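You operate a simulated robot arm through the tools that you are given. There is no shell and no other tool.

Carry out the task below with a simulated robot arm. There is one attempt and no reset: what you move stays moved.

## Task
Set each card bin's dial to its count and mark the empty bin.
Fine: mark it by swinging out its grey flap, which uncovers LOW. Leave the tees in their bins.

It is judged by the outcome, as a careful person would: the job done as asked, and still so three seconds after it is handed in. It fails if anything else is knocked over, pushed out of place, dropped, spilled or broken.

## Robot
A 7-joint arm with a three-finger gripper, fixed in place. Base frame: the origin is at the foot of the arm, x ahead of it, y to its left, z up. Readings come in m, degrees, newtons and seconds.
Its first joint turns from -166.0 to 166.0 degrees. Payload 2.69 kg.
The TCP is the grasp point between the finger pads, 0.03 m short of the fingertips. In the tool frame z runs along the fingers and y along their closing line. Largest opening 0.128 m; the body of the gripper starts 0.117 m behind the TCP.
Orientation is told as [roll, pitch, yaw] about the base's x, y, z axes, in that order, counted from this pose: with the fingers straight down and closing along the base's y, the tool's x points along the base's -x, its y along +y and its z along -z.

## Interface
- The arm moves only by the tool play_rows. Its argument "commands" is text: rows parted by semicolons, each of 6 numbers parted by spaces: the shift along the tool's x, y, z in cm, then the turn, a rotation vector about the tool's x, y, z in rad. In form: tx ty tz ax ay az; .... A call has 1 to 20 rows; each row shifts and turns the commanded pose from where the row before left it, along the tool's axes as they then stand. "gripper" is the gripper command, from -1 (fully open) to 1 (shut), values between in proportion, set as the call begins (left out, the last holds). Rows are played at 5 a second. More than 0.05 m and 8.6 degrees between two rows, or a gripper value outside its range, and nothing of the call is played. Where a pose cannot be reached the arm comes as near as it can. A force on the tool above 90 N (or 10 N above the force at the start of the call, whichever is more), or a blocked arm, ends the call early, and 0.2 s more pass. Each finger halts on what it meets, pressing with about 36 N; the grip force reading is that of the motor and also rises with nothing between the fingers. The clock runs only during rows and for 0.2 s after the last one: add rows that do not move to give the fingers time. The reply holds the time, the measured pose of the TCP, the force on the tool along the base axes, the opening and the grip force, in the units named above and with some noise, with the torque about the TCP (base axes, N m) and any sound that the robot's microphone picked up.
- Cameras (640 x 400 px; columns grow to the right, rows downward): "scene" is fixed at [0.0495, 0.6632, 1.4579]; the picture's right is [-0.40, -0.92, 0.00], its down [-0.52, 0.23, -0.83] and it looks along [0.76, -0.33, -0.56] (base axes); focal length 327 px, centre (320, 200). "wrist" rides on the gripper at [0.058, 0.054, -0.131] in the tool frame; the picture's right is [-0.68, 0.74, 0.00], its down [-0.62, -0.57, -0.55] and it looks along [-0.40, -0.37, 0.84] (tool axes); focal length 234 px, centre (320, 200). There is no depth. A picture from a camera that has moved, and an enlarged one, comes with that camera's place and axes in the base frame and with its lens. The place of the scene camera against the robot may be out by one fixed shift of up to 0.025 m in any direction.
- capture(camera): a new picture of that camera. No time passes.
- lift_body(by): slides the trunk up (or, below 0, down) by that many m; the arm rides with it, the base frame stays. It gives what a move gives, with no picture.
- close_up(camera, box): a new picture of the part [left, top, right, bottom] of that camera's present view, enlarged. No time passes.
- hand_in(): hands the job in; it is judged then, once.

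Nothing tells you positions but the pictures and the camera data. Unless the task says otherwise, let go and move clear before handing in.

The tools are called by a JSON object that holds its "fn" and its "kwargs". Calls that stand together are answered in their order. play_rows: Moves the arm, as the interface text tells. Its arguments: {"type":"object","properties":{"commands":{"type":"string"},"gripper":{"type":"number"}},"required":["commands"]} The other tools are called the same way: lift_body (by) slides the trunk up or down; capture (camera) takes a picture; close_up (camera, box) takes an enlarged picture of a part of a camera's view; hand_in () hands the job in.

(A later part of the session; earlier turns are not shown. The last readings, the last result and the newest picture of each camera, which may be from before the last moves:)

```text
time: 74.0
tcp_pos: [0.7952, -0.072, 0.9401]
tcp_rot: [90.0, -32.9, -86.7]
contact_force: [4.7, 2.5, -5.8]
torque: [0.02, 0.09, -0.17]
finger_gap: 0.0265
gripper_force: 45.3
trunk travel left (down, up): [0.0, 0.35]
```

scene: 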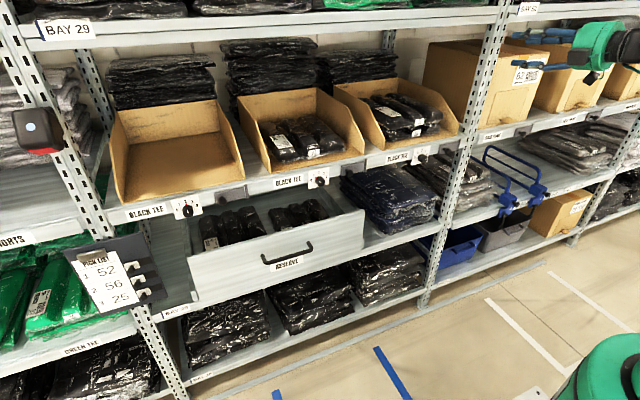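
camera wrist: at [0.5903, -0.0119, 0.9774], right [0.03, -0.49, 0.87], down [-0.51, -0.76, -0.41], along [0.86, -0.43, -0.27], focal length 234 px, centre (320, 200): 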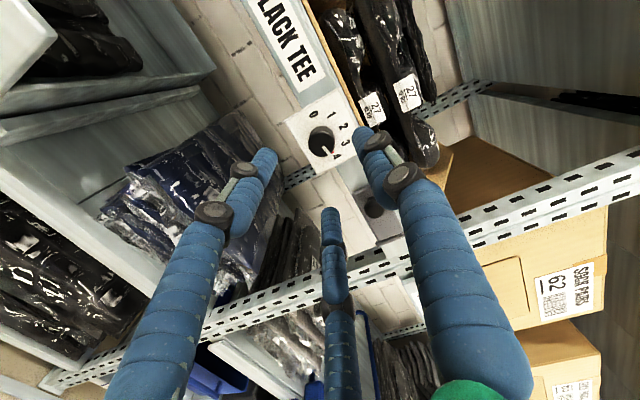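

{"fn": "play_rows", "kwargs": {"commands": "0 0 0 0 0 0; 0 0 0 0 0 -0.085; 0 0 0 0 0 -0.085; 0 0 0 0 0 -0.085; 0 0 0 0 0 -0.085; 0 0 0 0 0 0", "gripper": 1}}

{"fn": "play_rows", "kwargs": {"commands": "0 0 0 0 0 0; 0 0 0 0 0 0; 0 0 0 0 0 0", "gripper": 0}}

{"fn": "play_rows", "kwargs": {"commands": "0 0 -2.5 0 0 0; 0 0 -2.5 0 0 0; 0 0 -2.5 0 0 0; 0 0 0 0 0 0"}}

{"fn": "close_up", "kwargs": {"camera": "wrist", "box": [260, 90, 380, 190]}}

{"fn": "close_up", "kwargs": {"camera": "scene", "box": [405, 145, 445, 170]}}

```text
time: 75.5
tcp_pos: [0.7952, -0.0717, 0.9399]
tcp_rot: [90.0, -52.4, -86.8]
contact_force: [-7.8, 1.8, -6.6]
torque: [-0.03, 0.21, -0.19]
finger_gap: 0.0264
gripper_force: 45.2
trunk travel left (down, up): [0.0, 0.35]
```

```text
time: 76.2
tcp_pos: [0.7947, -0.0722, 0.9414]
tcp_rot: [90.1, -52.4, -86.8]
contact_force: [0.5, 0.3, -0.8]
torque: [0.05, 0.01, 0.0]
finger_gap: 0.0642
gripper_force: 0.1
trunk travel left (down, up): [0.0, 0.35]
```

```text
time: 77.2
tcp_pos: [0.7214, -0.0762, 0.9416]
tcp_rot: [90.0, -52.4, -86.7]
contact_force: [-0.1, 0.8, -0.4]
torque: [-0.01, 0.0, -0.04]
finger_gap: 0.0639
gripper_force: 0.1
trunk travel left (down, up): [0.0, 0.35]
```

```text
4.00 times, centred on (320, 140) of wrist
camera zoom: at [0.5868, -0.0051, 0.9273], right [-0.01, 0.17, 0.99], down [-0.5, -0.85, 0.14], along [0.87, -0.49, 0.09], focal length 937 px, centre (320, 440)
```

zoom: 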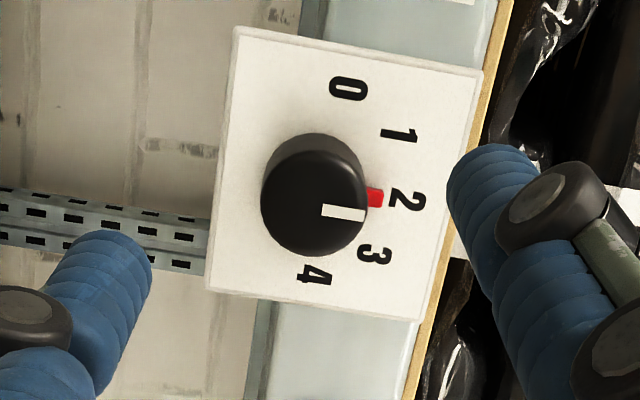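

```text
16.00 times, centred on (425, 158) of scene
camera zoom: at [0.0495, 0.6632, 1.4579], right [-0.4, -0.92, 0.0], down [-0.52, 0.23, -0.83], along [0.76, -0.33, -0.56], focal length 5231 px, centre (-1360, 880)
```

zoom: 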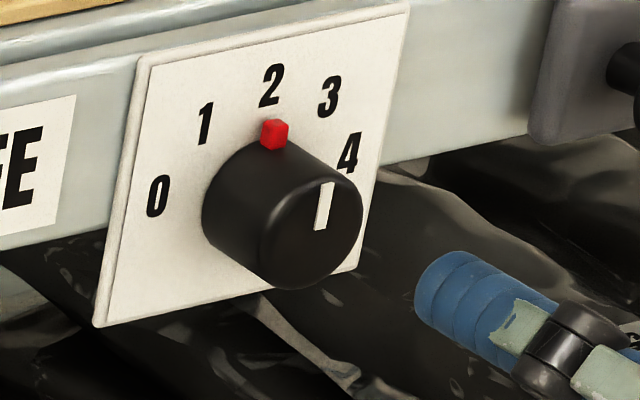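

Dial 3 reads 2, within about 2–4°. Dial 1 is next, and it has to go from 2 to 0. I'll back away and up, unroll, go tool-down, and cross to the left side while high.

{"fn": "play_rows", "kwargs": {"commands": "0 0 -3 0 0 0; -4.31 1.22 -1.0 0 0 0; -4.31 1.22 -1.0 0 0 0; -4.31 1.22 -1.0 0 0 0; -4.31 1.22 -1.0 0 0 0; -4.31 1.22 -1.0 0 0 0; -4.31 1.22 -1.0 0 0 0; 0 0 0 0 0 0"}}

{"fn": "play_rows", "kwargs": {"commands": "0 0 0 0 0 -0.131; 0 0 0 0 0 -0.131; 0 0 0 0 0 -0.131; 0 0 0 0 0 -0.131; 0 0 0 0 0 -0.131; 0 0 0 0 0 0"}}

```text
time: 79.0
tcp_pos: [0.6365, -0.1815, 1.1882]
tcp_rot: [90.1, -52.4, -86.9]
contact_force: [0.4, 0.0, 0.9]
torque: [-0.03, 0.03, 0.01]
finger_gap: 0.0641
gripper_force: 0.1
trunk travel left (down, up): [0.0, 0.35]
```

```text
time: 80.5
tcp_pos: [0.6359, -0.1825, 1.1887]
tcp_rot: [-143.3, -89.9, 146.5]
contact_force: [0.8, -0.2, -0.3]
torque: [0.02, -0.01, 0.02]
finger_gap: 0.064
gripper_force: 0.1
trunk travel left (down, up): [0.0, 0.35]
```

{"fn": "play_rows", "kwargs": {"commands": "0 0 0 0 0.131 0; 0 0 0 0 0.131 0; 0 0 0 0 0.131 0; 0 0 0 0 0.131 0; 0 0 0 0 0.131 0; 0 0 0 0 0.131 0; 0 0 0 0 0.131 0; 0 0 0 0 0.131 0; 0 0 0 0 0.131 0; 0 0 0 0 0.131 0; 0 0 0 0 0.131 0; 0 0 0 0 0.131 0; 0 0 0 0 0 0"}}

```text
time: 83.2
tcp_pos: [0.6356, -0.1809, 1.1896]
tcp_rot: [0.0, 0.2, 3.2]
contact_force: [0.7, -1.0, 0.0]
torque: [0.02, 0.09, -0.03]
finger_gap: 0.064
gripper_force: 0.1
trunk travel left (down, up): [0.0, 0.35]
```

Back in tool-down. I'll straighten the yaw and cross to y about 0.5 while high and clear.

{"fn": "play_rows", "kwargs": {"commands": "0 0 0 0 0 0.056; 0.4 4.85 -0.1 0 0 0; 0.4 4.85 -0.1 0 0 0; 0.4 4.85 -0.1 0 0 0; 0.4 4.85 -0.1 0 0 0; 0.4 4.85 -0.1 0 0 0; 0.4 4.85 -0.1 0 0 0; 0.4 4.85 -0.1 0 0 0; 0.4 4.85 -0.1 0 0 0; 0.4 4.85 -0.1 0 0 0; 0.4 4.85 -0.1 0 0 0; 0.4 4.85 -0.1 0 0 0; 0.4 4.85 -0.1 0 0 0; 0.4 4.85 -0.1 0 0 0; 0.4 4.85 -0.1 0 0 0; 0 0 0 0 0 0"}}

{"fn": "capture", "kwargs": {"camera": "scene"}}

```text
time: 86.7
tcp_pos: [0.58, 0.5024, 1.205]
tcp_rot: [0.0, 0.1, 0.0]
contact_force: [0.3, 0.3, -0.4]
torque: [-0.08, 0.02, 0.02]
finger_gap: 0.0642
gripper_force: 0.1
trunk travel left (down, up): [0.0, 0.35]
```

```text
taken
```

scene: 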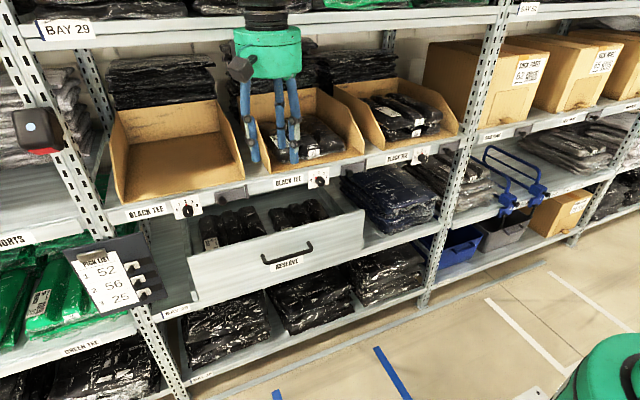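

{"fn": "play_rows", "kwargs": {"commands": "0 0 0 0 -0.131 0; 0 0 0 0 -0.131 0; 0 0 0 0 -0.131 0; 0 0 0 0 -0.131 0; 0 0 0 0 -0.131 0; 0 0 0 0 -0.131 0; 0 0 0 0 -0.131 0; 0 0 0 0 -0.131 0; 0 0 0 0 -0.131 0; 0 0 0 0 -0.131 0; 0 0 0 0 -0.131 0; 0 0 0 0 -0.131 0; 0 0 0 0 0 0"}}

{"fn": "play_rows", "kwargs": {"commands": "0 0 0 0 0 -0.14; 0 0 0 0 0 -0.14; 0 0 0 0 0 -0.14; 0 0 0 0 0 -0.14; 0 0 0 0 0 0"}}

{"fn": "capture", "kwargs": {"camera": "wrist"}}

```text
time: 89.5
tcp_pos: [0.5782, 0.4983, 1.204]
tcp_rot: [168.4, -89.9, -168.4]
contact_force: [0.5, -0.5, 0.1]
torque: [-0.01, -0.04, 0.0]
finger_gap: 0.064
gripper_force: 0.1
trunk travel left (down, up): [0.0, 0.35]
```

```text
time: 90.7
tcp_pos: [0.5794, 0.4993, 1.204]
tcp_rot: [-90.3, -57.9, 90.2]
contact_force: [0.7, -0.1, 0.6]
torque: [0.02, 0.0, -0.01]
finger_gap: 0.0642
gripper_force: 0.0
trunk travel left (down, up): [0.0, 0.35]
```

```text
taken
camera wrist: at [0.4478, 0.5135, 1.1252], right [0.0, 0.98, 0.18], down [-0.55, -0.15, 0.82], along [0.84, -0.1, 0.54], focal length 234 px, centre (320, 200)
```

wrist: 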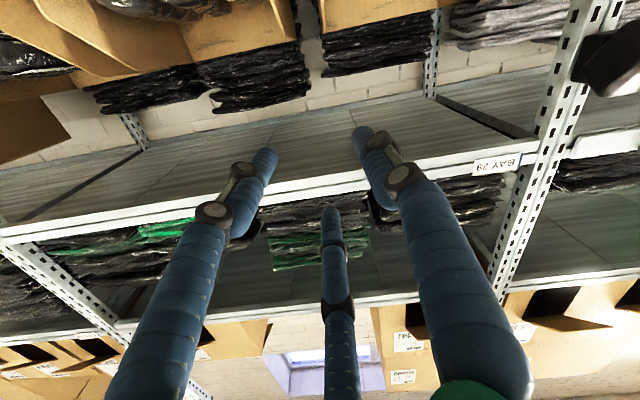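

The hand is level and rolled to -32°, which leaves the free direction for the turn. I'll descend diagonally to the standoff in front of dial 1 (y about 0.688), well clear of the clipboard and the left post.

{"fn": "play_rows", "kwargs": {"commands": "1.5 3.73 1.5 0 0 0; 1.5 3.73 1.5 0 0 0; 1.5 3.73 1.5 0 0 0; 1.5 3.73 1.5 0 0 0; 1.5 3.73 1.5 0 0 0; 1.5 3.73 1.5 0 0 0; 0 0 0 0 0 0"}}

{"fn": "capture", "kwargs": {"camera": "scene"}}

{"fn": "capture", "kwargs": {"camera": "wrist"}}

```text
time: 92.2
tcp_pos: [0.6701, 0.6395, 1.0106]
tcp_rot: [-90.2, -57.9, 90.1]
contact_force: [-0.1, 0.0, -0.2]
torque: [0.01, -0.06, -0.05]
finger_gap: 0.0638
gripper_force: 0.1
trunk travel left (down, up): [0.0, 0.35]
```

```text
taken
```

scene: 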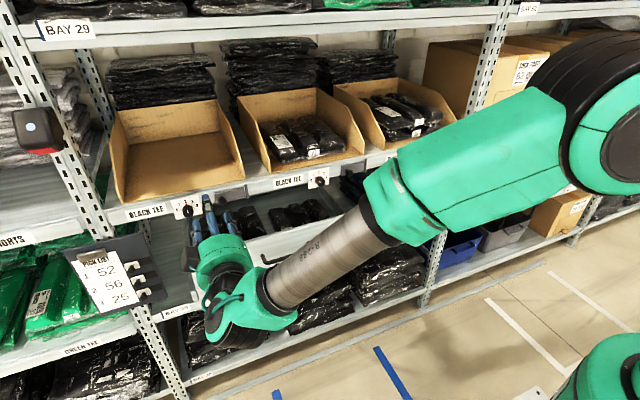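

```text
taken
camera wrist: at [0.5394, 0.6544, 0.9319], right [0.0, 0.98, 0.18], down [-0.55, -0.15, 0.82], along [0.84, -0.1, 0.54], focal length 234 px, centre (320, 200)
```

wrist: 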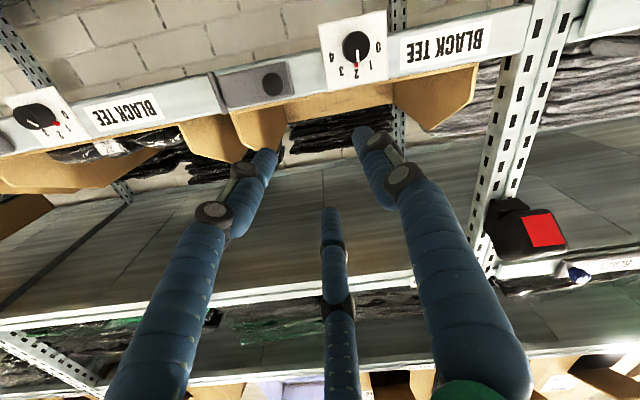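

{"fn": "play_rows", "kwargs": {"commands": "1.16 2.59 1.83 0 0 0; 1.16 2.59 1.83 0 0 0; 1.16 2.59 1.83 0 0 0; 0 0 0 0 0 0"}}

{"fn": "capture", "kwargs": {"camera": "wrist"}}

{"fn": "close_up", "kwargs": {"camera": "wrist", "box": [260, 90, 380, 190]}}

{"fn": "close_up", "kwargs": {"camera": "scene", "box": [130, 170, 270, 260]}}

```text
time: 93.2
tcp_pos: [0.7253, 0.6876, 0.9404]
tcp_rot: [-90.2, -57.9, 90.1]
contact_force: [0.3, -0.5, 0.3]
torque: [-0.05, -0.1, 0.08]
finger_gap: 0.0642
gripper_force: 0.1
trunk travel left (down, up): [0.0, 0.35]
```

```text
taken
camera wrist: at [0.5941, 0.7019, 0.8611], right [0.0, 0.98, 0.18], down [-0.55, -0.15, 0.82], along [0.84, -0.1, 0.54], focal length 234 px, centre (320, 200)
```

wrist: 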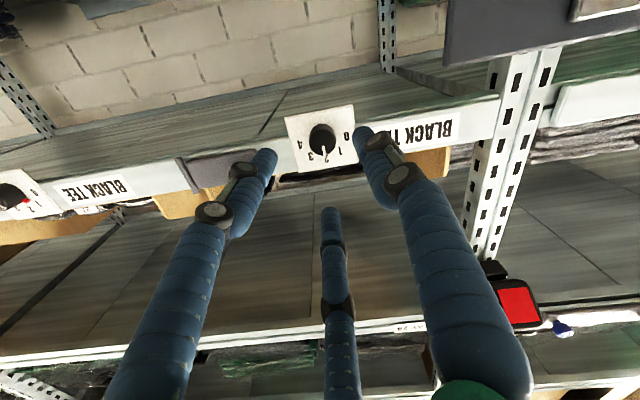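

```text
4.00 times, centred on (320, 140) of wrist
camera zoom: at [0.5941, 0.7019, 0.8611], right [0.0, 0.98, 0.18], down [-0.55, -0.15, 0.82], along [0.84, -0.1, 0.54], focal length 937 px, centre (320, 440)
```

zoom: 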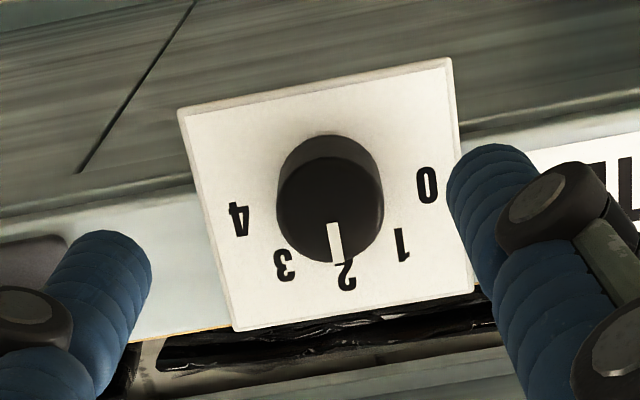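

```text
4.44 times, centred on (200, 215) of scene
camera zoom: at [0.0495, 0.6632, 1.4579], right [-0.4, -0.92, 0.0], down [-0.52, 0.23, -0.83], along [0.76, -0.33, -0.56], focal length 1453 px, centre (853, 133)
```

zoom: 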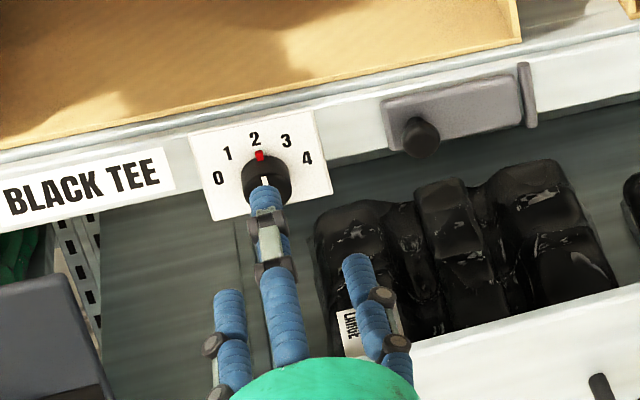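

Dial 1 matches the even 0.380 m spacing, putting it at about (y 0.690, z 0.940), and its pointer is at 2. I'll trim and move in.

{"fn": "play_rows", "kwargs": {"commands": "-0.13 0.2 0 0 0 0; 0 0 2.4 0 0 0; 0 0 2.4 0 0 0; 0 0 2.05 0 0 0; 0 0 0 0 0 0"}}

{"fn": "close_up", "kwargs": {"camera": "wrist", "box": [240, 90, 420, 230]}}

{"fn": "capture", "kwargs": {"camera": "scene"}}

```text
time: 94.5
tcp_pos: [0.7905, 0.6893, 0.9382]
tcp_rot: [-90.1, -57.9, 90.2]
contact_force: [-0.2, -0.6, -0.5]
torque: [0.01, -0.04, -0.02]
finger_gap: 0.0642
gripper_force: 0.1
trunk travel left (down, up): [0.0, 0.35]
```

```text
2.86 times, centred on (330, 160) of wrist
camera zoom: at [0.6594, 0.7048, 0.8594], right [0.0, 0.98, 0.18], down [-0.55, -0.15, 0.82], along [0.84, -0.1, 0.54], focal length 669 px, centre (291, 314)
```

zoom: 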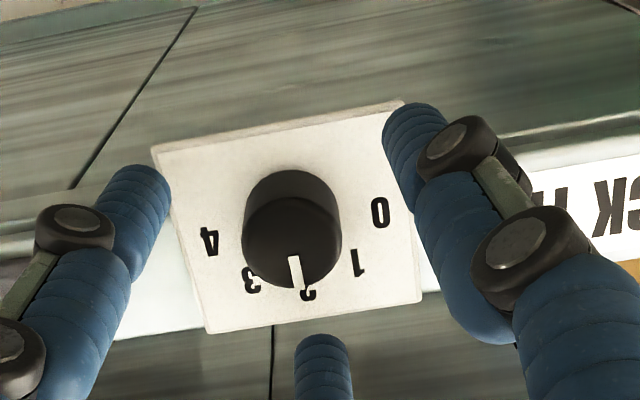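

```text
taken
```

scene: 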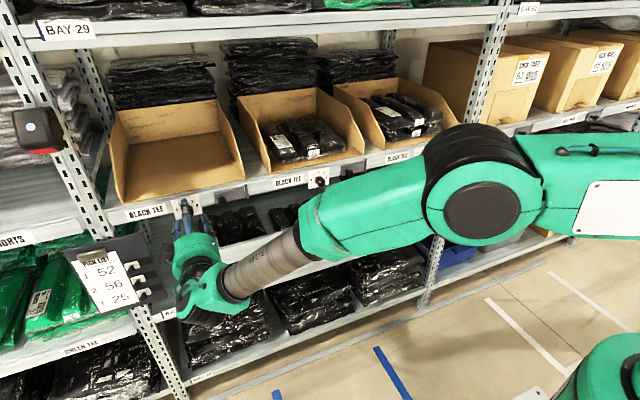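

{"fn": "play_rows", "kwargs": {"commands": "-0.17 -0.05 0.3 0 0 0; 0 0 0 0 0 0; 0 0 0 0 0 0"}}

{"fn": "play_rows", "kwargs": {"commands": "0 0 0 0 0 0; 0 0 0 0 0 0; 0 0 0 0 0 0; 0 0 0 0 0 0", "gripper": 0.75}}

```text
time: 95.2
tcp_pos: [0.7932, 0.6907, 0.94]
tcp_rot: [-90.1, -57.9, 90.2]
contact_force: [-1.1, 0.9, 0.9]
torque: [0.01, -0.01, 0.02]
finger_gap: 0.0639
gripper_force: 0.1
trunk travel left (down, up): [0.0, 0.35]
```

```text
time: 96.2
tcp_pos: [0.7933, 0.6909, 0.94]
tcp_rot: [-90.2, -57.9, 90.0]
contact_force: [-1.4, -10.1, -2.3]
torque: [-0.01, 0.01, -0.39]
finger_gap: 0.0262
gripper_force: 45.5
trunk travel left (down, up): [0.0, 0.35]
```

Good grip and small forces. I'll ease 1 mm in -y and begin the turn towards 0.

{"fn": "play_rows", "kwargs": {"commands": "0.05 -0.08 0 0 0 0; 0 0 0 0 0 -0.093; 0 0 0 0 0 -0.093; 0 0 0 0 0 -0.093; 0 0 0 0 0 -0.093; 0 0 0 0 0 -0.093; 0 0 0 0 0 0", "gripper": 1}}

{"fn": "close_up", "kwargs": {"camera": "wrist", "box": [240, 90, 420, 230]}}

```text
time: 97.8
tcp_pos: [0.7942, 0.6895, 0.9394]
tcp_rot: [-90.0, -31.1, 90.1]
contact_force: [-40.2, -25.4, -5.5]
torque: [-0.03, 0.11, -0.79]
finger_gap: 0.0262
gripper_force: 45.1
trunk travel left (down, up): [0.0, 0.35]
```

```text
2.86 times, centred on (330, 160) of wrist
camera zoom: at [0.6636, 0.6681, 0.8632], right [0.0, 0.96, -0.28], down [-0.55, 0.23, 0.8], along [0.84, 0.15, 0.53], focal length 669 px, centre (291, 314)
```

zoom: 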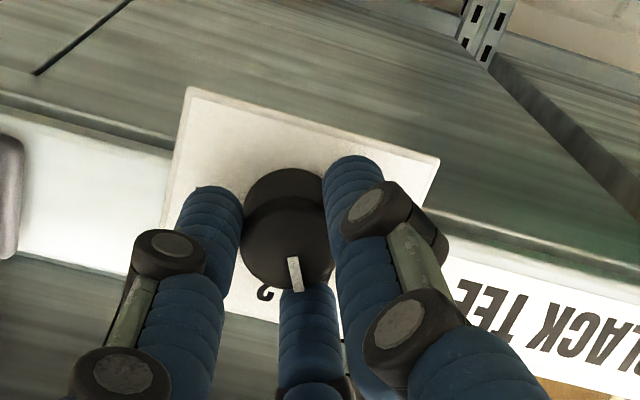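

The knob follows, but there is a 40 N push-in and a 25 N side load, so I'll relax that before continuing.

{"fn": "play_rows", "kwargs": {"commands": "0.15 -0.09 -0.2 0 0 0; 0 0 0 0 0 0"}}

```text
time: 98.5
tcp_pos: [0.793, 0.6897, 0.9396]
tcp_rot: [-90.1, -31.4, 90.1]
contact_force: [-2.0, -0.1, -8.8]
torque: [-0.05, 0.53, 0.4]
finger_gap: 0.0262
gripper_force: 45.3
trunk travel left (down, up): [0.0, 0.35]
```

{"fn": "play_rows", "kwargs": {"commands": "0 0 0 0 0 -0.093; 0 0 0 0 0 -0.093; 0 0 0 0 0 -0.093; 0 0 0 0 0 -0.093; 0 0 0 0 0 0"}}

```text
time: 99.7
tcp_pos: [0.7955, 0.6892, 0.9402]
tcp_rot: [-90.0, -9.9, 90.1]
contact_force: [6.5, 9.1, -6.8]
torque: [0.01, 0.22, 0.34]
finger_gap: 0.026
gripper_force: 45.3
trunk travel left (down, up): [0.0, 0.35]
```

{"fn": "play_rows", "kwargs": {"commands": "0 0 0 0 0 -0.093; 0 0 0 0 0 -0.093; 0 0 0 0 0 -0.093; 0 0 0 0 0 0"}}

{"fn": "play_rows", "kwargs": {"commands": "0 0 0 0 0 -0.093; 0 0 0 0 0 -0.093; 0 0 0 0 0 -0.093; 0 0 0 0 0 0"}}

{"fn": "close_up", "kwargs": {"camera": "wrist", "box": [240, 90, 420, 230]}}

{"fn": "close_up", "kwargs": {"camera": "scene", "box": [160, 180, 240, 230]}}

```text
time: 100.7
tcp_pos: [0.7944, 0.6903, 0.94]
tcp_rot: [-90.1, 6.1, 90.0]
contact_force: [18.9, 15.0, -1.9]
torque: [0.0, 0.05, 0.39]
finger_gap: 0.0262
gripper_force: 45.2
trunk travel left (down, up): [0.0, 0.35]
```

```text
time: 101.7
tcp_pos: [0.7934, 0.6886, 0.9401]
tcp_rot: [-90.1, 22.0, 90.1]
contact_force: [5.5, 14.4, 5.2]
torque: [0.15, -0.07, 0.39]
finger_gap: 0.026
gripper_force: 44.9
trunk travel left (down, up): [0.0, 0.35]
```

```text
2.86 times, centred on (330, 160) of wrist
camera zoom: at [0.6636, 0.6156, 0.9114], right [0.0, 0.35, -0.94], down [-0.55, 0.78, 0.29], along [0.83, 0.52, 0.19], focal length 669 px, centre (291, 314)
```

zoom: 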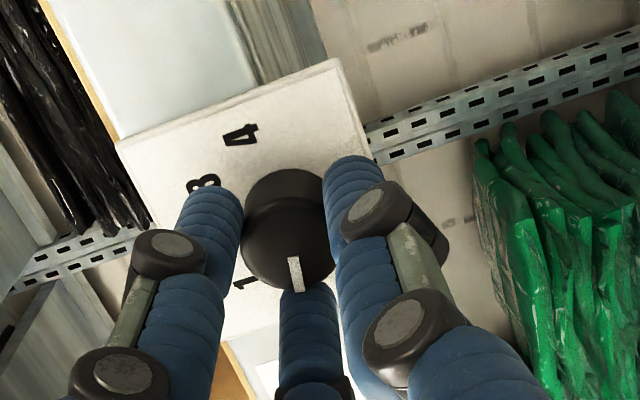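

```text
8.00 times, centred on (200, 205) of scene
camera zoom: at [0.0495, 0.6632, 1.4579], right [-0.4, -0.92, 0.0], down [-0.52, 0.23, -0.83], along [0.76, -0.33, -0.56], focal length 2616 px, centre (1280, 160)
```

zoom: 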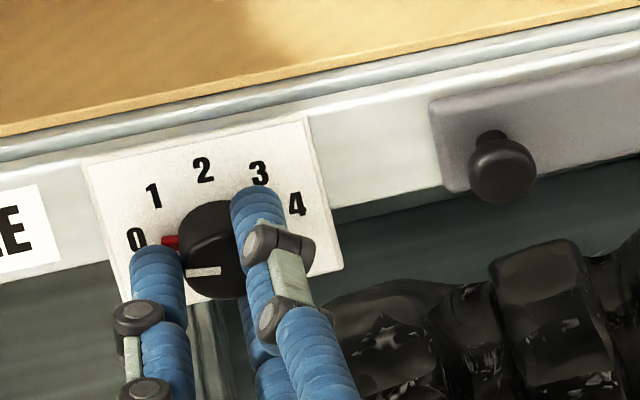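

The red marker is on 0. I'll release, back off, and verify.

{"fn": "play_rows", "kwargs": {"commands": "0 0 0 0 0 0; 0 0 0 0 0 0; 0 0 0 0 0 0", "gripper": 0}}

{"fn": "play_rows", "kwargs": {"commands": "0 0 -2.5 0 0 0; 0 0 -2.5 0 0 0; 0 0 -2.5 0 0 0; 0 0 0 0 0 0"}}

{"fn": "capture", "kwargs": {"camera": "wrist"}}

{"fn": "close_up", "kwargs": {"camera": "wrist", "box": [260, 90, 380, 190]}}

{"fn": "close_up", "kwargs": {"camera": "scene", "box": [170, 195, 210, 220]}}

```text
time: 102.5
tcp_pos: [0.7936, 0.6886, 0.9395]
tcp_rot: [-90.0, 22.0, 90.0]
contact_force: [0.3, -0.2, -0.1]
torque: [0.02, -0.02, -0.02]
finger_gap: 0.064
gripper_force: 0.0
trunk travel left (down, up): [0.0, 0.35]
```

```text
time: 103.5
tcp_pos: [0.7207, 0.688, 0.9376]
tcp_rot: [-90.1, 22.1, 90.0]
contact_force: [0.0, 0.6, -0.6]
torque: [-0.01, 0.01, -0.02]
finger_gap: 0.064
gripper_force: 0.0
trunk travel left (down, up): [0.0, 0.35]
```

```text
taken
camera wrist: at [0.5892, 0.6143, 0.909], right [0.0, 0.35, -0.94], down [-0.55, 0.78, 0.29], along [0.84, 0.51, 0.19], focal length 234 px, centre (320, 200)
```

wrist: 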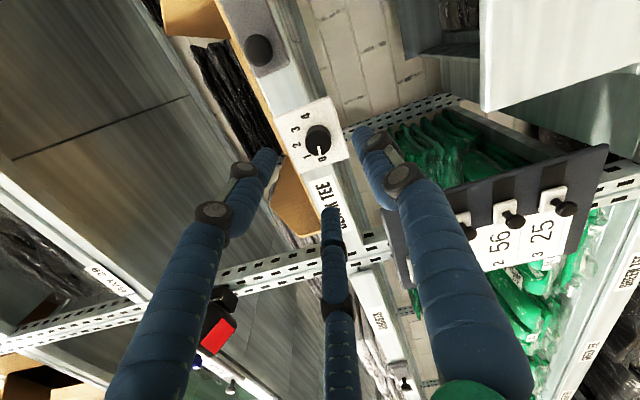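

```text
4.00 times, centred on (320, 140) of wrist
camera zoom: at [0.5892, 0.6143, 0.909], right [0.0, 0.35, -0.94], down [-0.55, 0.78, 0.29], along [0.84, 0.51, 0.19], focal length 937 px, centre (320, 440)
```

zoom: 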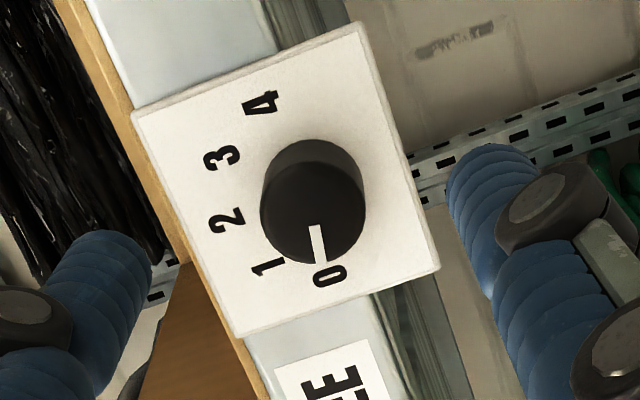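

```text
16.00 times, centred on (190, 208) of scene
camera zoom: at [0.0495, 0.6632, 1.4579], right [-0.4, -0.92, 0.0], down [-0.52, 0.23, -0.83], along [0.76, -0.33, -0.56], focal length 5231 px, centre (2400, 80)
```

zoom: 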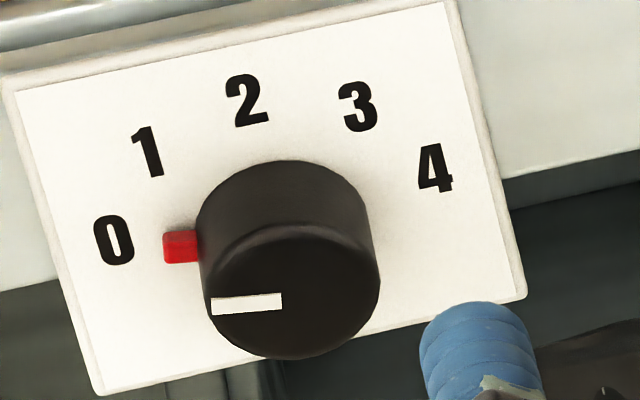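

Dial 1 reads 0 (about -80°), so all three dials are set. Now the grey flap beside dial 1. Its knob looks to be at about (0.80, 0.60, 0.955), with the hinge post at its right end, so I'll look closely at it.

{"fn": "close_up", "kwargs": {"camera": "scene", "box": [205, 180, 253, 210]}}

{"fn": "close_up", "kwargs": {"camera": "wrist", "box": [200, 0, 330, 90]}}

{"fn": "close_up", "kwargs": {"camera": "scene", "box": [330, 155, 378, 185]}}

```text
13.33 times, centred on (229, 195) of scene
camera zoom: at [0.0495, 0.6632, 1.4579], right [-0.4, -0.92, 0.0], down [-0.52, 0.23, -0.83], along [0.76, -0.33, -0.56], focal length 4359 px, centre (1533, 267)
```

zoom: 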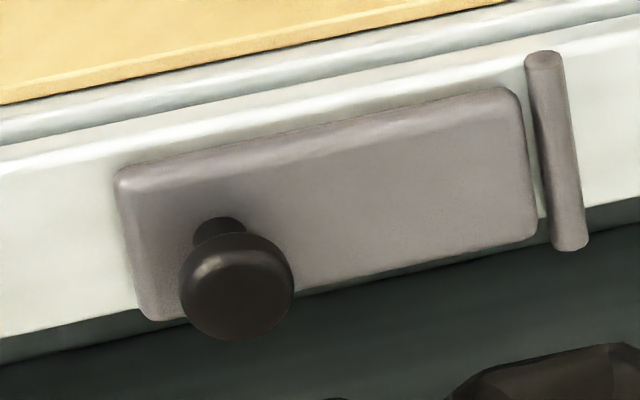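

```text
4.44 times, centred on (265, 45) of wrist
camera zoom: at [0.5892, 0.6143, 0.909], right [0.0, 0.35, -0.94], down [-0.55, 0.78, 0.29], along [0.84, 0.51, 0.19], focal length 1041 px, centre (564, 889)
```

zoom: 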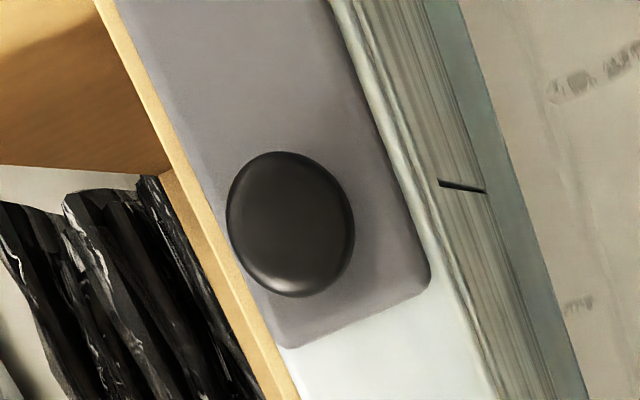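

```text
13.33 times, centred on (354, 170) of scene
camera zoom: at [0.0495, 0.6632, 1.4579], right [-0.4, -0.92, 0.0], down [-0.52, 0.23, -0.83], along [0.76, -0.33, -0.56], focal length 4359 px, centre (-133, 600)
```

zoom: 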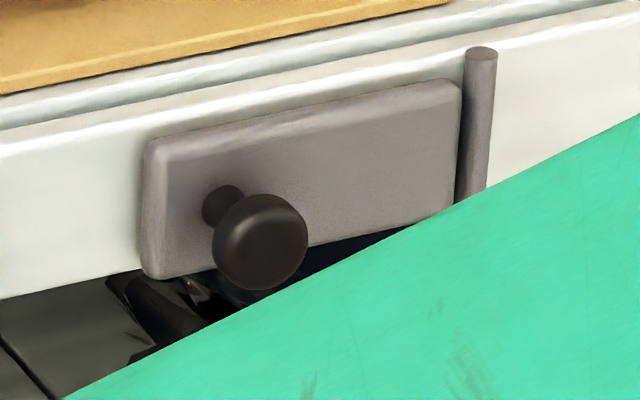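

The flap is a plate about 8 cm wide hinged on its right-hand pin. Its mushroom knob (about 23 mm head) is centred near (0.806, 0.600, 0.956). I'll shift in front of it at a standoff and check alignment.

{"fn": "play_rows", "kwargs": {"commands": "4.4 0.74 0.3 0 0 0; 4.4 0.74 0.3 0 0 0; 0 0 0 0 0 0"}}

{"fn": "capture", "kwargs": {"camera": "wrist"}}

{"fn": "close_up", "kwargs": {"camera": "wrist", "box": [260, 90, 380, 190]}}

{"fn": "close_up", "kwargs": {"camera": "scene", "box": [160, 170, 290, 250]}}

```text
time: 104.2
tcp_pos: [0.7285, 0.5987, 0.9595]
tcp_rot: [-90.1, 22.0, 90.0]
contact_force: [-0.1, 0.4, 0.2]
torque: [0.0, 0.06, 0.02]
finger_gap: 0.064
gripper_force: 0.2
trunk travel left (down, up): [0.0, 0.35]
```

```text
taken
camera wrist: at [0.5978, 0.5252, 0.9311], right [0.0, 0.35, -0.94], down [-0.55, 0.78, 0.29], along [0.84, 0.51, 0.19], focal length 234 px, centre (320, 200)
```

wrist: 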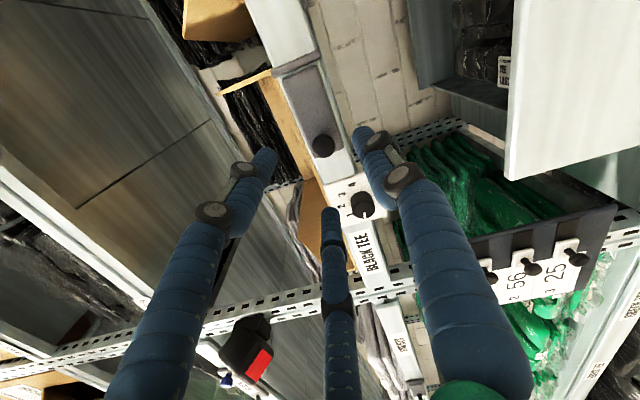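

```text
4.00 times, centred on (320, 140) of wrist
camera zoom: at [0.5978, 0.5252, 0.9311], right [0.0, 0.35, -0.94], down [-0.55, 0.78, 0.29], along [0.84, 0.51, 0.19], focal length 937 px, centre (320, 440)
```

zoom: 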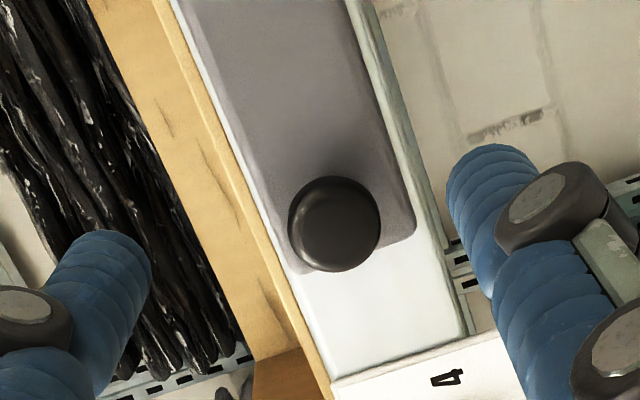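

```text
4.92 times, centred on (225, 210) of scene
camera zoom: at [0.0495, 0.6632, 1.4579], right [-0.4, -0.92, 0.0], down [-0.52, 0.23, -0.83], along [0.76, -0.33, -0.56], focal length 1610 px, centre (788, 151)
```

zoom: 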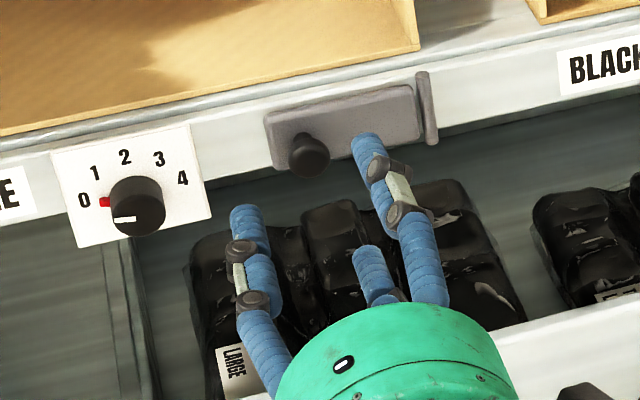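

I'm nearly centred (about 2 mm left and 3 mm down to go). I'll trim and advance so the fingertips pass just behind the knob head without touching the plate.

{"fn": "play_rows", "kwargs": {"commands": "-0.27 0.19 0 0 0 0; 0 0 2.2 0 0 0; 0 0 2.2 0 0 0; 0 0 1.6 0 0 0; 0 0 0 0 0 0"}}

{"fn": "close_up", "kwargs": {"camera": "wrist", "box": [240, 90, 420, 230]}}

{"fn": "close_up", "kwargs": {"camera": "scene", "box": [180, 170, 280, 230]}}

```text
time: 105.5
tcp_pos: [0.7852, 0.605, 0.9558]
tcp_rot: [-90.1, 22.0, 90.0]
contact_force: [0.0, 0.1, 0.0]
torque: [-0.04, -0.03, -0.03]
finger_gap: 0.064
gripper_force: 0.0
trunk travel left (down, up): [0.0, 0.35]
```

```text
2.86 times, centred on (330, 160) of wrist
camera zoom: at [0.6552, 0.5308, 0.9274], right [0.0, 0.35, -0.94], down [-0.55, 0.78, 0.29], along [0.84, 0.51, 0.19], focal length 669 px, centre (291, 314)
```

zoom: 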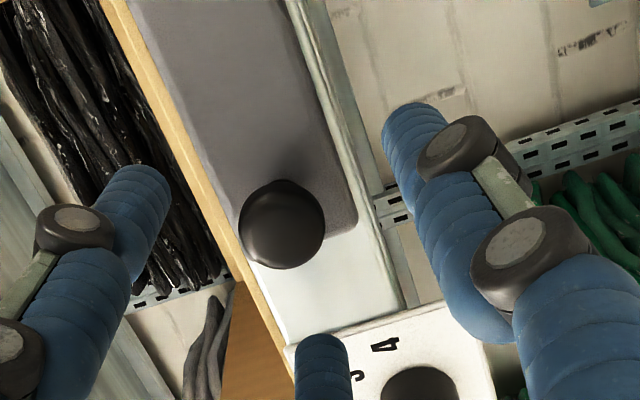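

```text
6.40 times, centred on (230, 200) of scene
camera zoom: at [0.0495, 0.6632, 1.4579], right [-0.4, -0.92, 0.0], down [-0.52, 0.23, -0.83], along [0.76, -0.33, -0.56], focal length 2092 px, centre (896, 200)
```

zoom: 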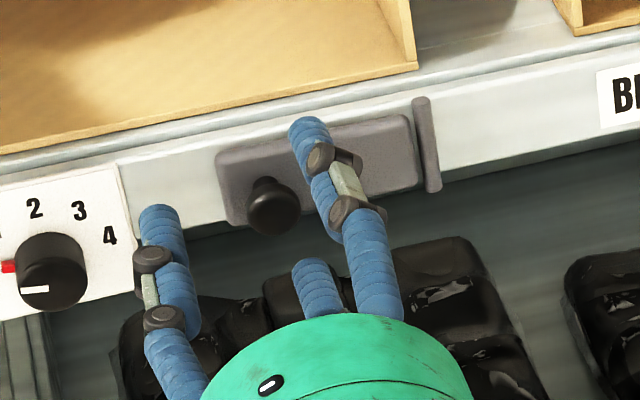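

I drifted about 4.5 mm left on the way in, so I'll correct that and come forward the last few millimetres.

{"fn": "play_rows", "kwargs": {"commands": "0.45 0.1 0 0 0 0; 0 0 0.4 0 0 0; 0 0 0 0 0 0; 0 0 0 0 0 0"}}

{"fn": "close_up", "kwargs": {"camera": "wrist", "box": [240, 90, 420, 230]}}

```text
time: 106.5
tcp_pos: [0.7882, 0.5991, 0.9578]
tcp_rot: [-90.2, 22.0, 90.0]
contact_force: [1.4, 0.3, 0.7]
torque: [0.04, 0.04, 0.01]
finger_gap: 0.0639
gripper_force: 0.0
trunk travel left (down, up): [0.0, 0.35]
```

```text
2.86 times, centred on (330, 160) of wrist
camera zoom: at [0.6587, 0.525, 0.929], right [0.0, 0.35, -0.94], down [-0.55, 0.78, 0.29], along [0.84, 0.51, 0.19], focal length 669 px, centre (291, 314)
```

zoom: 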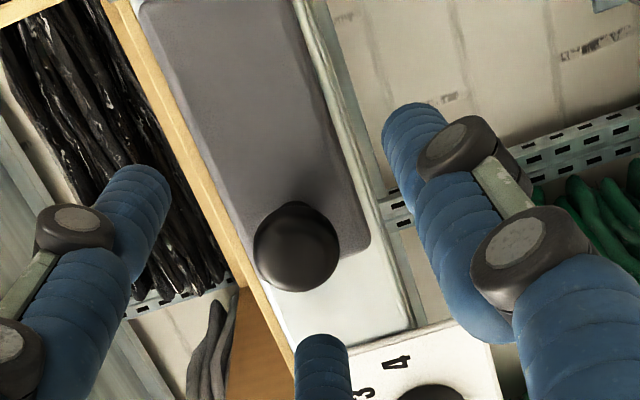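

Centred within about 1.5 mm. Closing on the knob.

{"fn": "play_rows", "kwargs": {"commands": "-0.12 0.03 0 0 0 0; 0 0 0 0 0 0; 0 0 0 0 0 0; 0 0 0 0 0 0; 0 0 0 0 0 0", "gripper": 0.8}}

{"fn": "close_up", "kwargs": {"camera": "wrist", "box": [240, 90, 420, 230]}}

{"fn": "close_up", "kwargs": {"camera": "scene", "box": [180, 170, 280, 230]}}

```text
time: 107.7
tcp_pos: [0.7876, 0.6003, 0.9569]
tcp_rot: [-90.1, 22.0, 90.1]
contact_force: [3.9, -7.0, 1.7]
torque: [-0.03, -0.09, -0.03]
finger_gap: 0.0207
gripper_force: 45.3
trunk travel left (down, up): [0.0, 0.35]
```

```text
2.86 times, centred on (330, 160) of wrist
camera zoom: at [0.658, 0.5258, 0.928], right [0.0, 0.35, -0.94], down [-0.55, 0.78, 0.29], along [0.84, 0.51, 0.19], focal length 669 px, centre (291, 314)
```

zoom: 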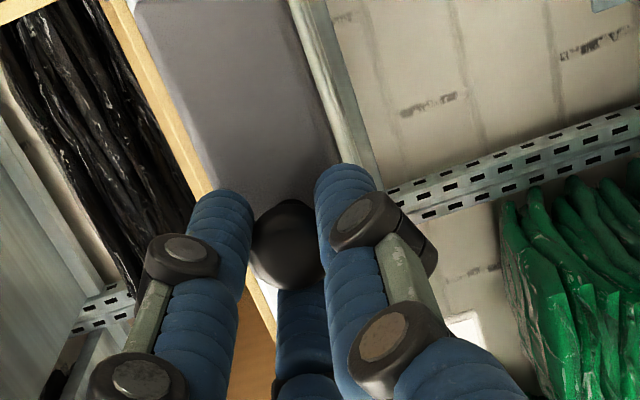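

```text
6.40 times, centred on (230, 200) of scene
camera zoom: at [0.0495, 0.6632, 1.4579], right [-0.4, -0.92, 0.0], down [-0.52, 0.23, -0.83], along [0.76, -0.33, -0.56], focal length 2092 px, centre (896, 200)
```

zoom: 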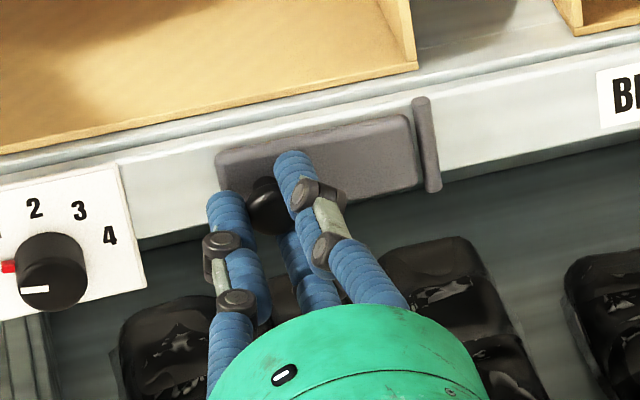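

I have the knob (gap 20.7 mm). Now I'll swing it out along an arc about the hinge pin (about 7 cm to the right), turning the hand with the flap. First 15°.

{"fn": "play_rows", "kwargs": {"commands": "0.158 0.064 -0.295 0.0164 -0.0405 0; 0.158 0.064 -0.295 0.0164 -0.0405 0; 0.158 0.064 -0.295 0.0164 -0.0405 0; 0.158 0.064 -0.295 0.0164 -0.0405 0; 0.158 0.064 -0.295 0.0164 -0.0405 0; 0.158 0.064 -0.295 0.0164 -0.0405 0; 0 0 0 0 0 0"}}

{"fn": "close_up", "kwargs": {"camera": "scene", "box": [180, 170, 280, 230]}}

{"fn": "capture", "kwargs": {"camera": "wrist"}}

```text
time: 109.2
tcp_pos: [0.7738, 0.5871, 0.9562]
tcp_rot: [-90.2, 21.9, 105.0]
contact_force: [-0.2, -20.0, -0.1]
torque: [-0.03, 0.02, -1.17]
finger_gap: 0.0203
gripper_force: 45.2
trunk travel left (down, up): [0.0, 0.35]
```

```text
6.40 times, centred on (230, 200) of scene
camera zoom: at [0.0495, 0.6632, 1.4579], right [-0.4, -0.92, 0.0], down [-0.52, 0.23, -0.83], along [0.76, -0.33, -0.56], focal length 2092 px, centre (896, 200)
```

zoom: 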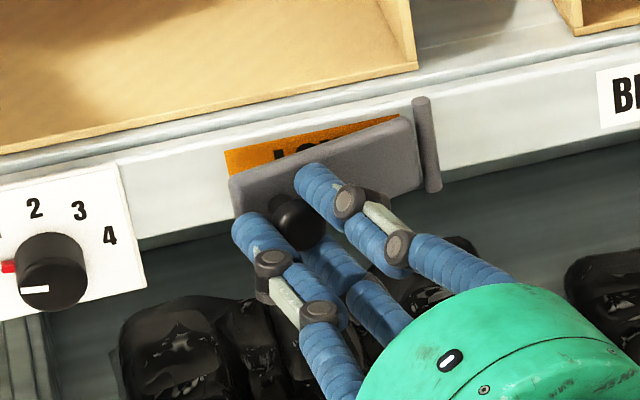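

```text
taken
camera wrist: at [0.6669, 0.4815, 0.928], right [-0.09, 0.34, -0.94], down [-0.73, 0.61, 0.29], along [0.67, 0.71, 0.19], focal length 234 px, centre (320, 200)
```

wrist: 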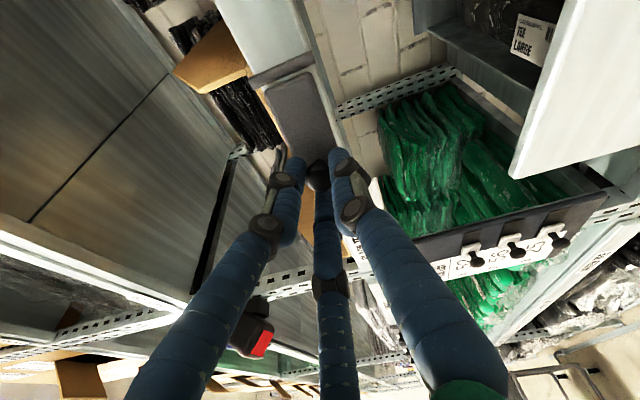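

The flap is opening and the orange LOW panel is showing. I'll relieve the 20 N side load and continue the arc.

{"fn": "play_rows", "kwargs": {"commands": "0.14 0.056 0 0 0 0; 0.158 0.064 -0.295 0.0164 -0.0405 0; 0.158 0.064 -0.295 0.0164 -0.0405 0; 0.158 0.064 -0.295 0.0164 -0.0405 0; 0.158 0.064 -0.295 0.0164 -0.0405 0; 0.158 0.064 -0.295 0.0164 -0.0405 0; 0.158 0.064 -0.295 0.0164 -0.0405 0; 0 0 0 0 0 0"}}

{"fn": "close_up", "kwargs": {"camera": "scene", "box": [180, 170, 280, 230]}}

```text
time: 111.0
tcp_pos: [0.7664, 0.5751, 0.957]
tcp_rot: [-89.9, 21.9, 118.5]
contact_force: [-8.6, -3.7, -7.6]
torque: [-0.05, 0.09, -0.63]
finger_gap: 0.0204
gripper_force: 44.9
out of reach, approached as far as the arm can: row 7
trunk travel left (down, up): [0.0, 0.35]
```

```text
6.40 times, centred on (230, 200) of scene
camera zoom: at [0.0495, 0.6632, 1.4579], right [-0.4, -0.92, 0.0], down [-0.52, 0.23, -0.83], along [0.76, -0.33, -0.56], focal length 2092 px, centre (896, 200)
```

zoom: 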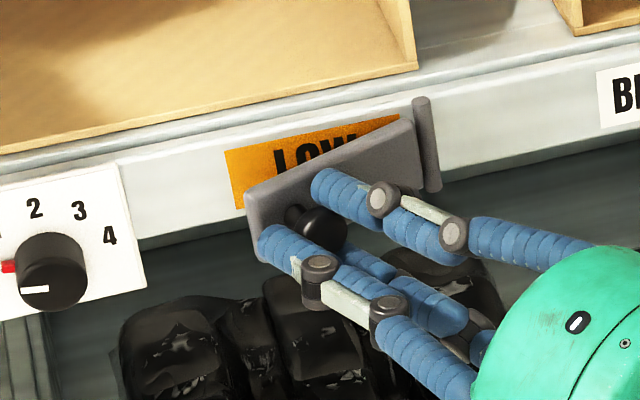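

The wrist can't yaw any further (28°), so I'll carry on pulling along the arc with the hand's direction fixed, letting the round knob pivot in the fingers.

{"fn": "play_rows", "kwargs": {"commands": "0.197 0.08 -0.47 0 0 0; 0.197 0.08 -0.47 0 0 0; 0.197 0.08 -0.47 0 0 0; 0.197 0.08 -0.47 0 0 0; 0 0 0 0 0 0", "gripper": 0.75}}

{"fn": "close_up", "kwargs": {"camera": "scene", "box": [180, 170, 280, 230]}}

```text
time: 112.2
tcp_pos: [0.7578, 0.5653, 0.9567]
tcp_rot: [-90.0, 22.3, 119.9]
contact_force: [-16.7, 22.5, -12.6]
torque: [-0.22, 0.33, 1.1]
finger_gap: 0.0207
gripper_force: 44.6
out of reach, approached as far as the arm can: row 1
trunk travel left (down, up): [0.0, 0.35]
```

```text
6.40 times, centred on (230, 200) of scene
camera zoom: at [0.0495, 0.6632, 1.4579], right [-0.4, -0.92, 0.0], down [-0.52, 0.23, -0.83], along [0.76, -0.33, -0.56], focal length 2092 px, centre (896, 200)
```

zoom: 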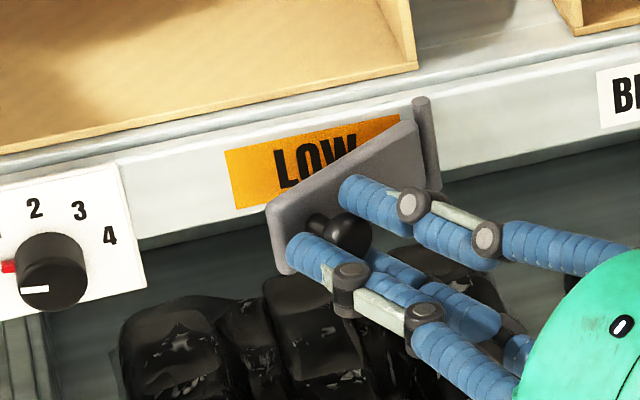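

The flap is about 40° out. I'll let go, back off along the hand's axis, and see whether it stays put.

{"fn": "play_rows", "kwargs": {"commands": "0 0 0 0 0 0; 0 0 0 0 0 0; 0 0 0 0 0 0", "gripper": 0}}

{"fn": "play_rows", "kwargs": {"commands": "0 0 -2.5 0 0 0; 0 0 -2.5 0 0 0; 0 0 -2.5 0 0 0; 0 0 0 0 0 0"}}

{"fn": "close_up", "kwargs": {"camera": "scene", "box": [170, 160, 290, 240]}}

{"fn": "capture", "kwargs": {"camera": "wrist"}}

```text
time: 113.0
tcp_pos: [0.7586, 0.563, 0.9585]
tcp_rot: [-90.0, 22.0, 119.8]
contact_force: [0.2, 0.1, -0.3]
torque: [0.02, -0.01, 0.03]
finger_gap: 0.0642
gripper_force: 0.1
trunk travel left (down, up): [0.0, 0.35]
```

```text
time: 114.0
tcp_pos: [0.6913, 0.5253, 0.957]
tcp_rot: [-90.1, 22.0, 120.0]
contact_force: [1.1, -0.1, 0.4]
torque: [0.03, -0.01, 0.02]
finger_gap: 0.0639
gripper_force: 0.2
trunk travel left (down, up): [0.0, 0.35]
```

```text
5.00 times, centred on (230, 200) of scene
camera zoom: at [0.0495, 0.6632, 1.4579], right [-0.4, -0.92, 0.0], down [-0.52, 0.23, -0.83], along [0.76, -0.33, -0.56], focal length 1635 px, centre (770, 200)
```

zoom: 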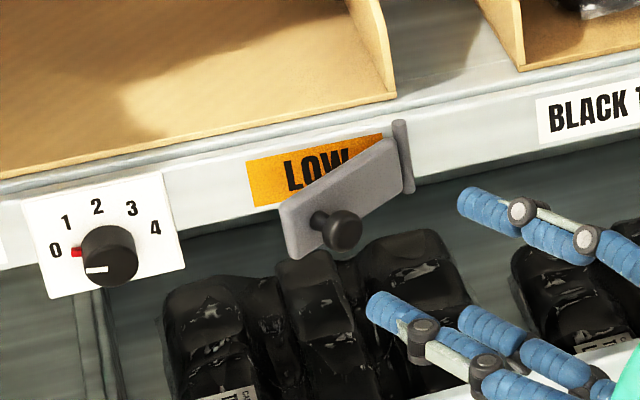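

```text
taken
camera wrist: at [0.6159, 0.3958, 0.9293], right [-0.17, 0.3, -0.94], down [-0.87, 0.4, 0.29], along [0.47, 0.86, 0.19], focal length 234 px, centre (320, 200)
```

wrist: 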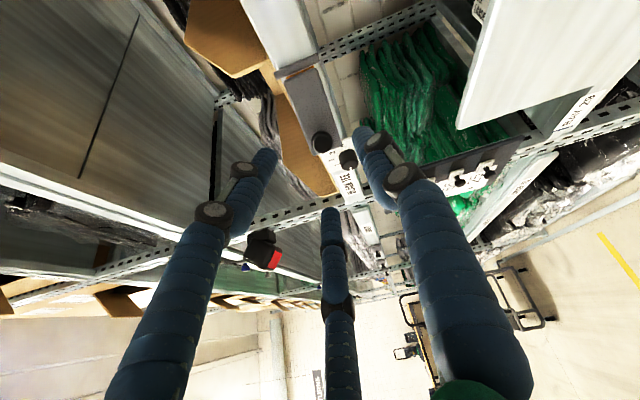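

The flap stays where I left it, about 32° out, with LOW still partly hidden. I'll straighten the hand, close the fingers, and go to the left of the flap's free edge to push it round from behind.

{"fn": "play_rows", "kwargs": {"commands": "0 0 0 -0.0492 0.1213 0; 0 0 0 -0.0492 0.1213 0; 0 0 0 -0.0492 0.1213 0; 0 0 0 -0.0492 0.1213 0; 0 0 0 0 0 0", "gripper": 1}}

```text
time: 115.2
tcp_pos: [0.6933, 0.5257, 0.9588]
tcp_rot: [-90.0, 22.0, 90.0]
contact_force: [-0.4, -0.5, -0.1]
torque: [-0.01, -0.05, 0.01]
finger_gap: 0.002
gripper_force: 30.9
trunk travel left (down, up): [0.0, 0.35]
```

{"fn": "play_rows", "kwargs": {"commands": "-3.52 -1.43 0 0 0 0; -3.52 -1.43 0 0 0 0; -3.52 -1.43 0 0 0 0; 0 0 0 0 0 0"}}

{"fn": "capture", "kwargs": {"camera": "wrist"}}

{"fn": "close_up", "kwargs": {"camera": "wrist", "box": [240, 60, 400, 200]}}

{"fn": "close_up", "kwargs": {"camera": "scene", "box": [170, 160, 290, 240]}}

```text
time: 116.2
tcp_pos: [0.6914, 0.6404, 0.958]
tcp_rot: [-90.1, 21.9, 90.1]
contact_force: [0.1, 0.1, 0.0]
torque: [0.02, -0.05, 0.02]
finger_gap: 0.0023
gripper_force: 31.4
trunk travel left (down, up): [0.0, 0.35]
```

```text
taken
camera wrist: at [0.5609, 0.5657, 0.93], right [0.0, 0.35, -0.94], down [-0.55, 0.78, 0.29], along [0.84, 0.51, 0.19], focal length 234 px, centre (320, 200)
```

wrist: 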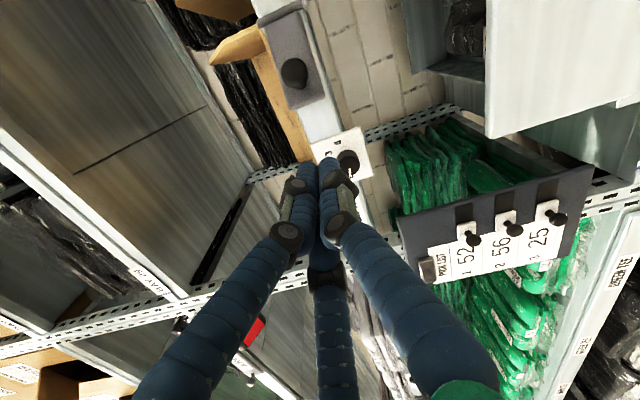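

```text
2.86 times, centred on (320, 130) of wrist
camera zoom: at [0.5609, 0.5657, 0.93], right [0.0, 0.35, -0.94], down [-0.55, 0.78, 0.29], along [0.84, 0.51, 0.19], focal length 669 px, centre (320, 400)
```

zoom: 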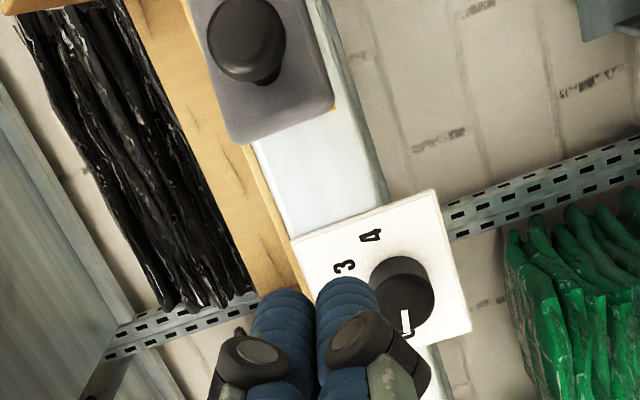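

```text
5.00 times, centred on (230, 200) of scene
camera zoom: at [0.0495, 0.6632, 1.4579], right [-0.4, -0.92, 0.0], down [-0.52, 0.23, -0.83], along [0.76, -0.33, -0.56], focal length 1635 px, centre (770, 200)
```

zoom: 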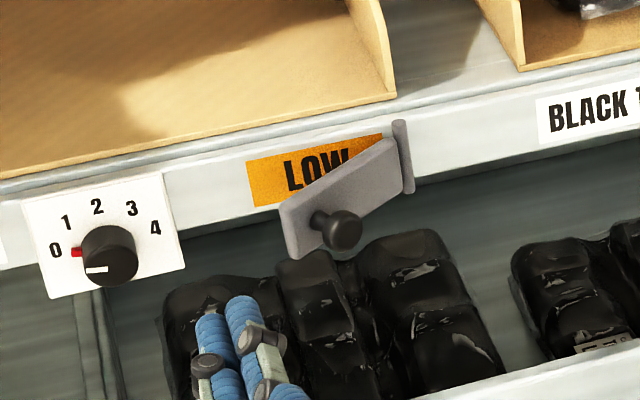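

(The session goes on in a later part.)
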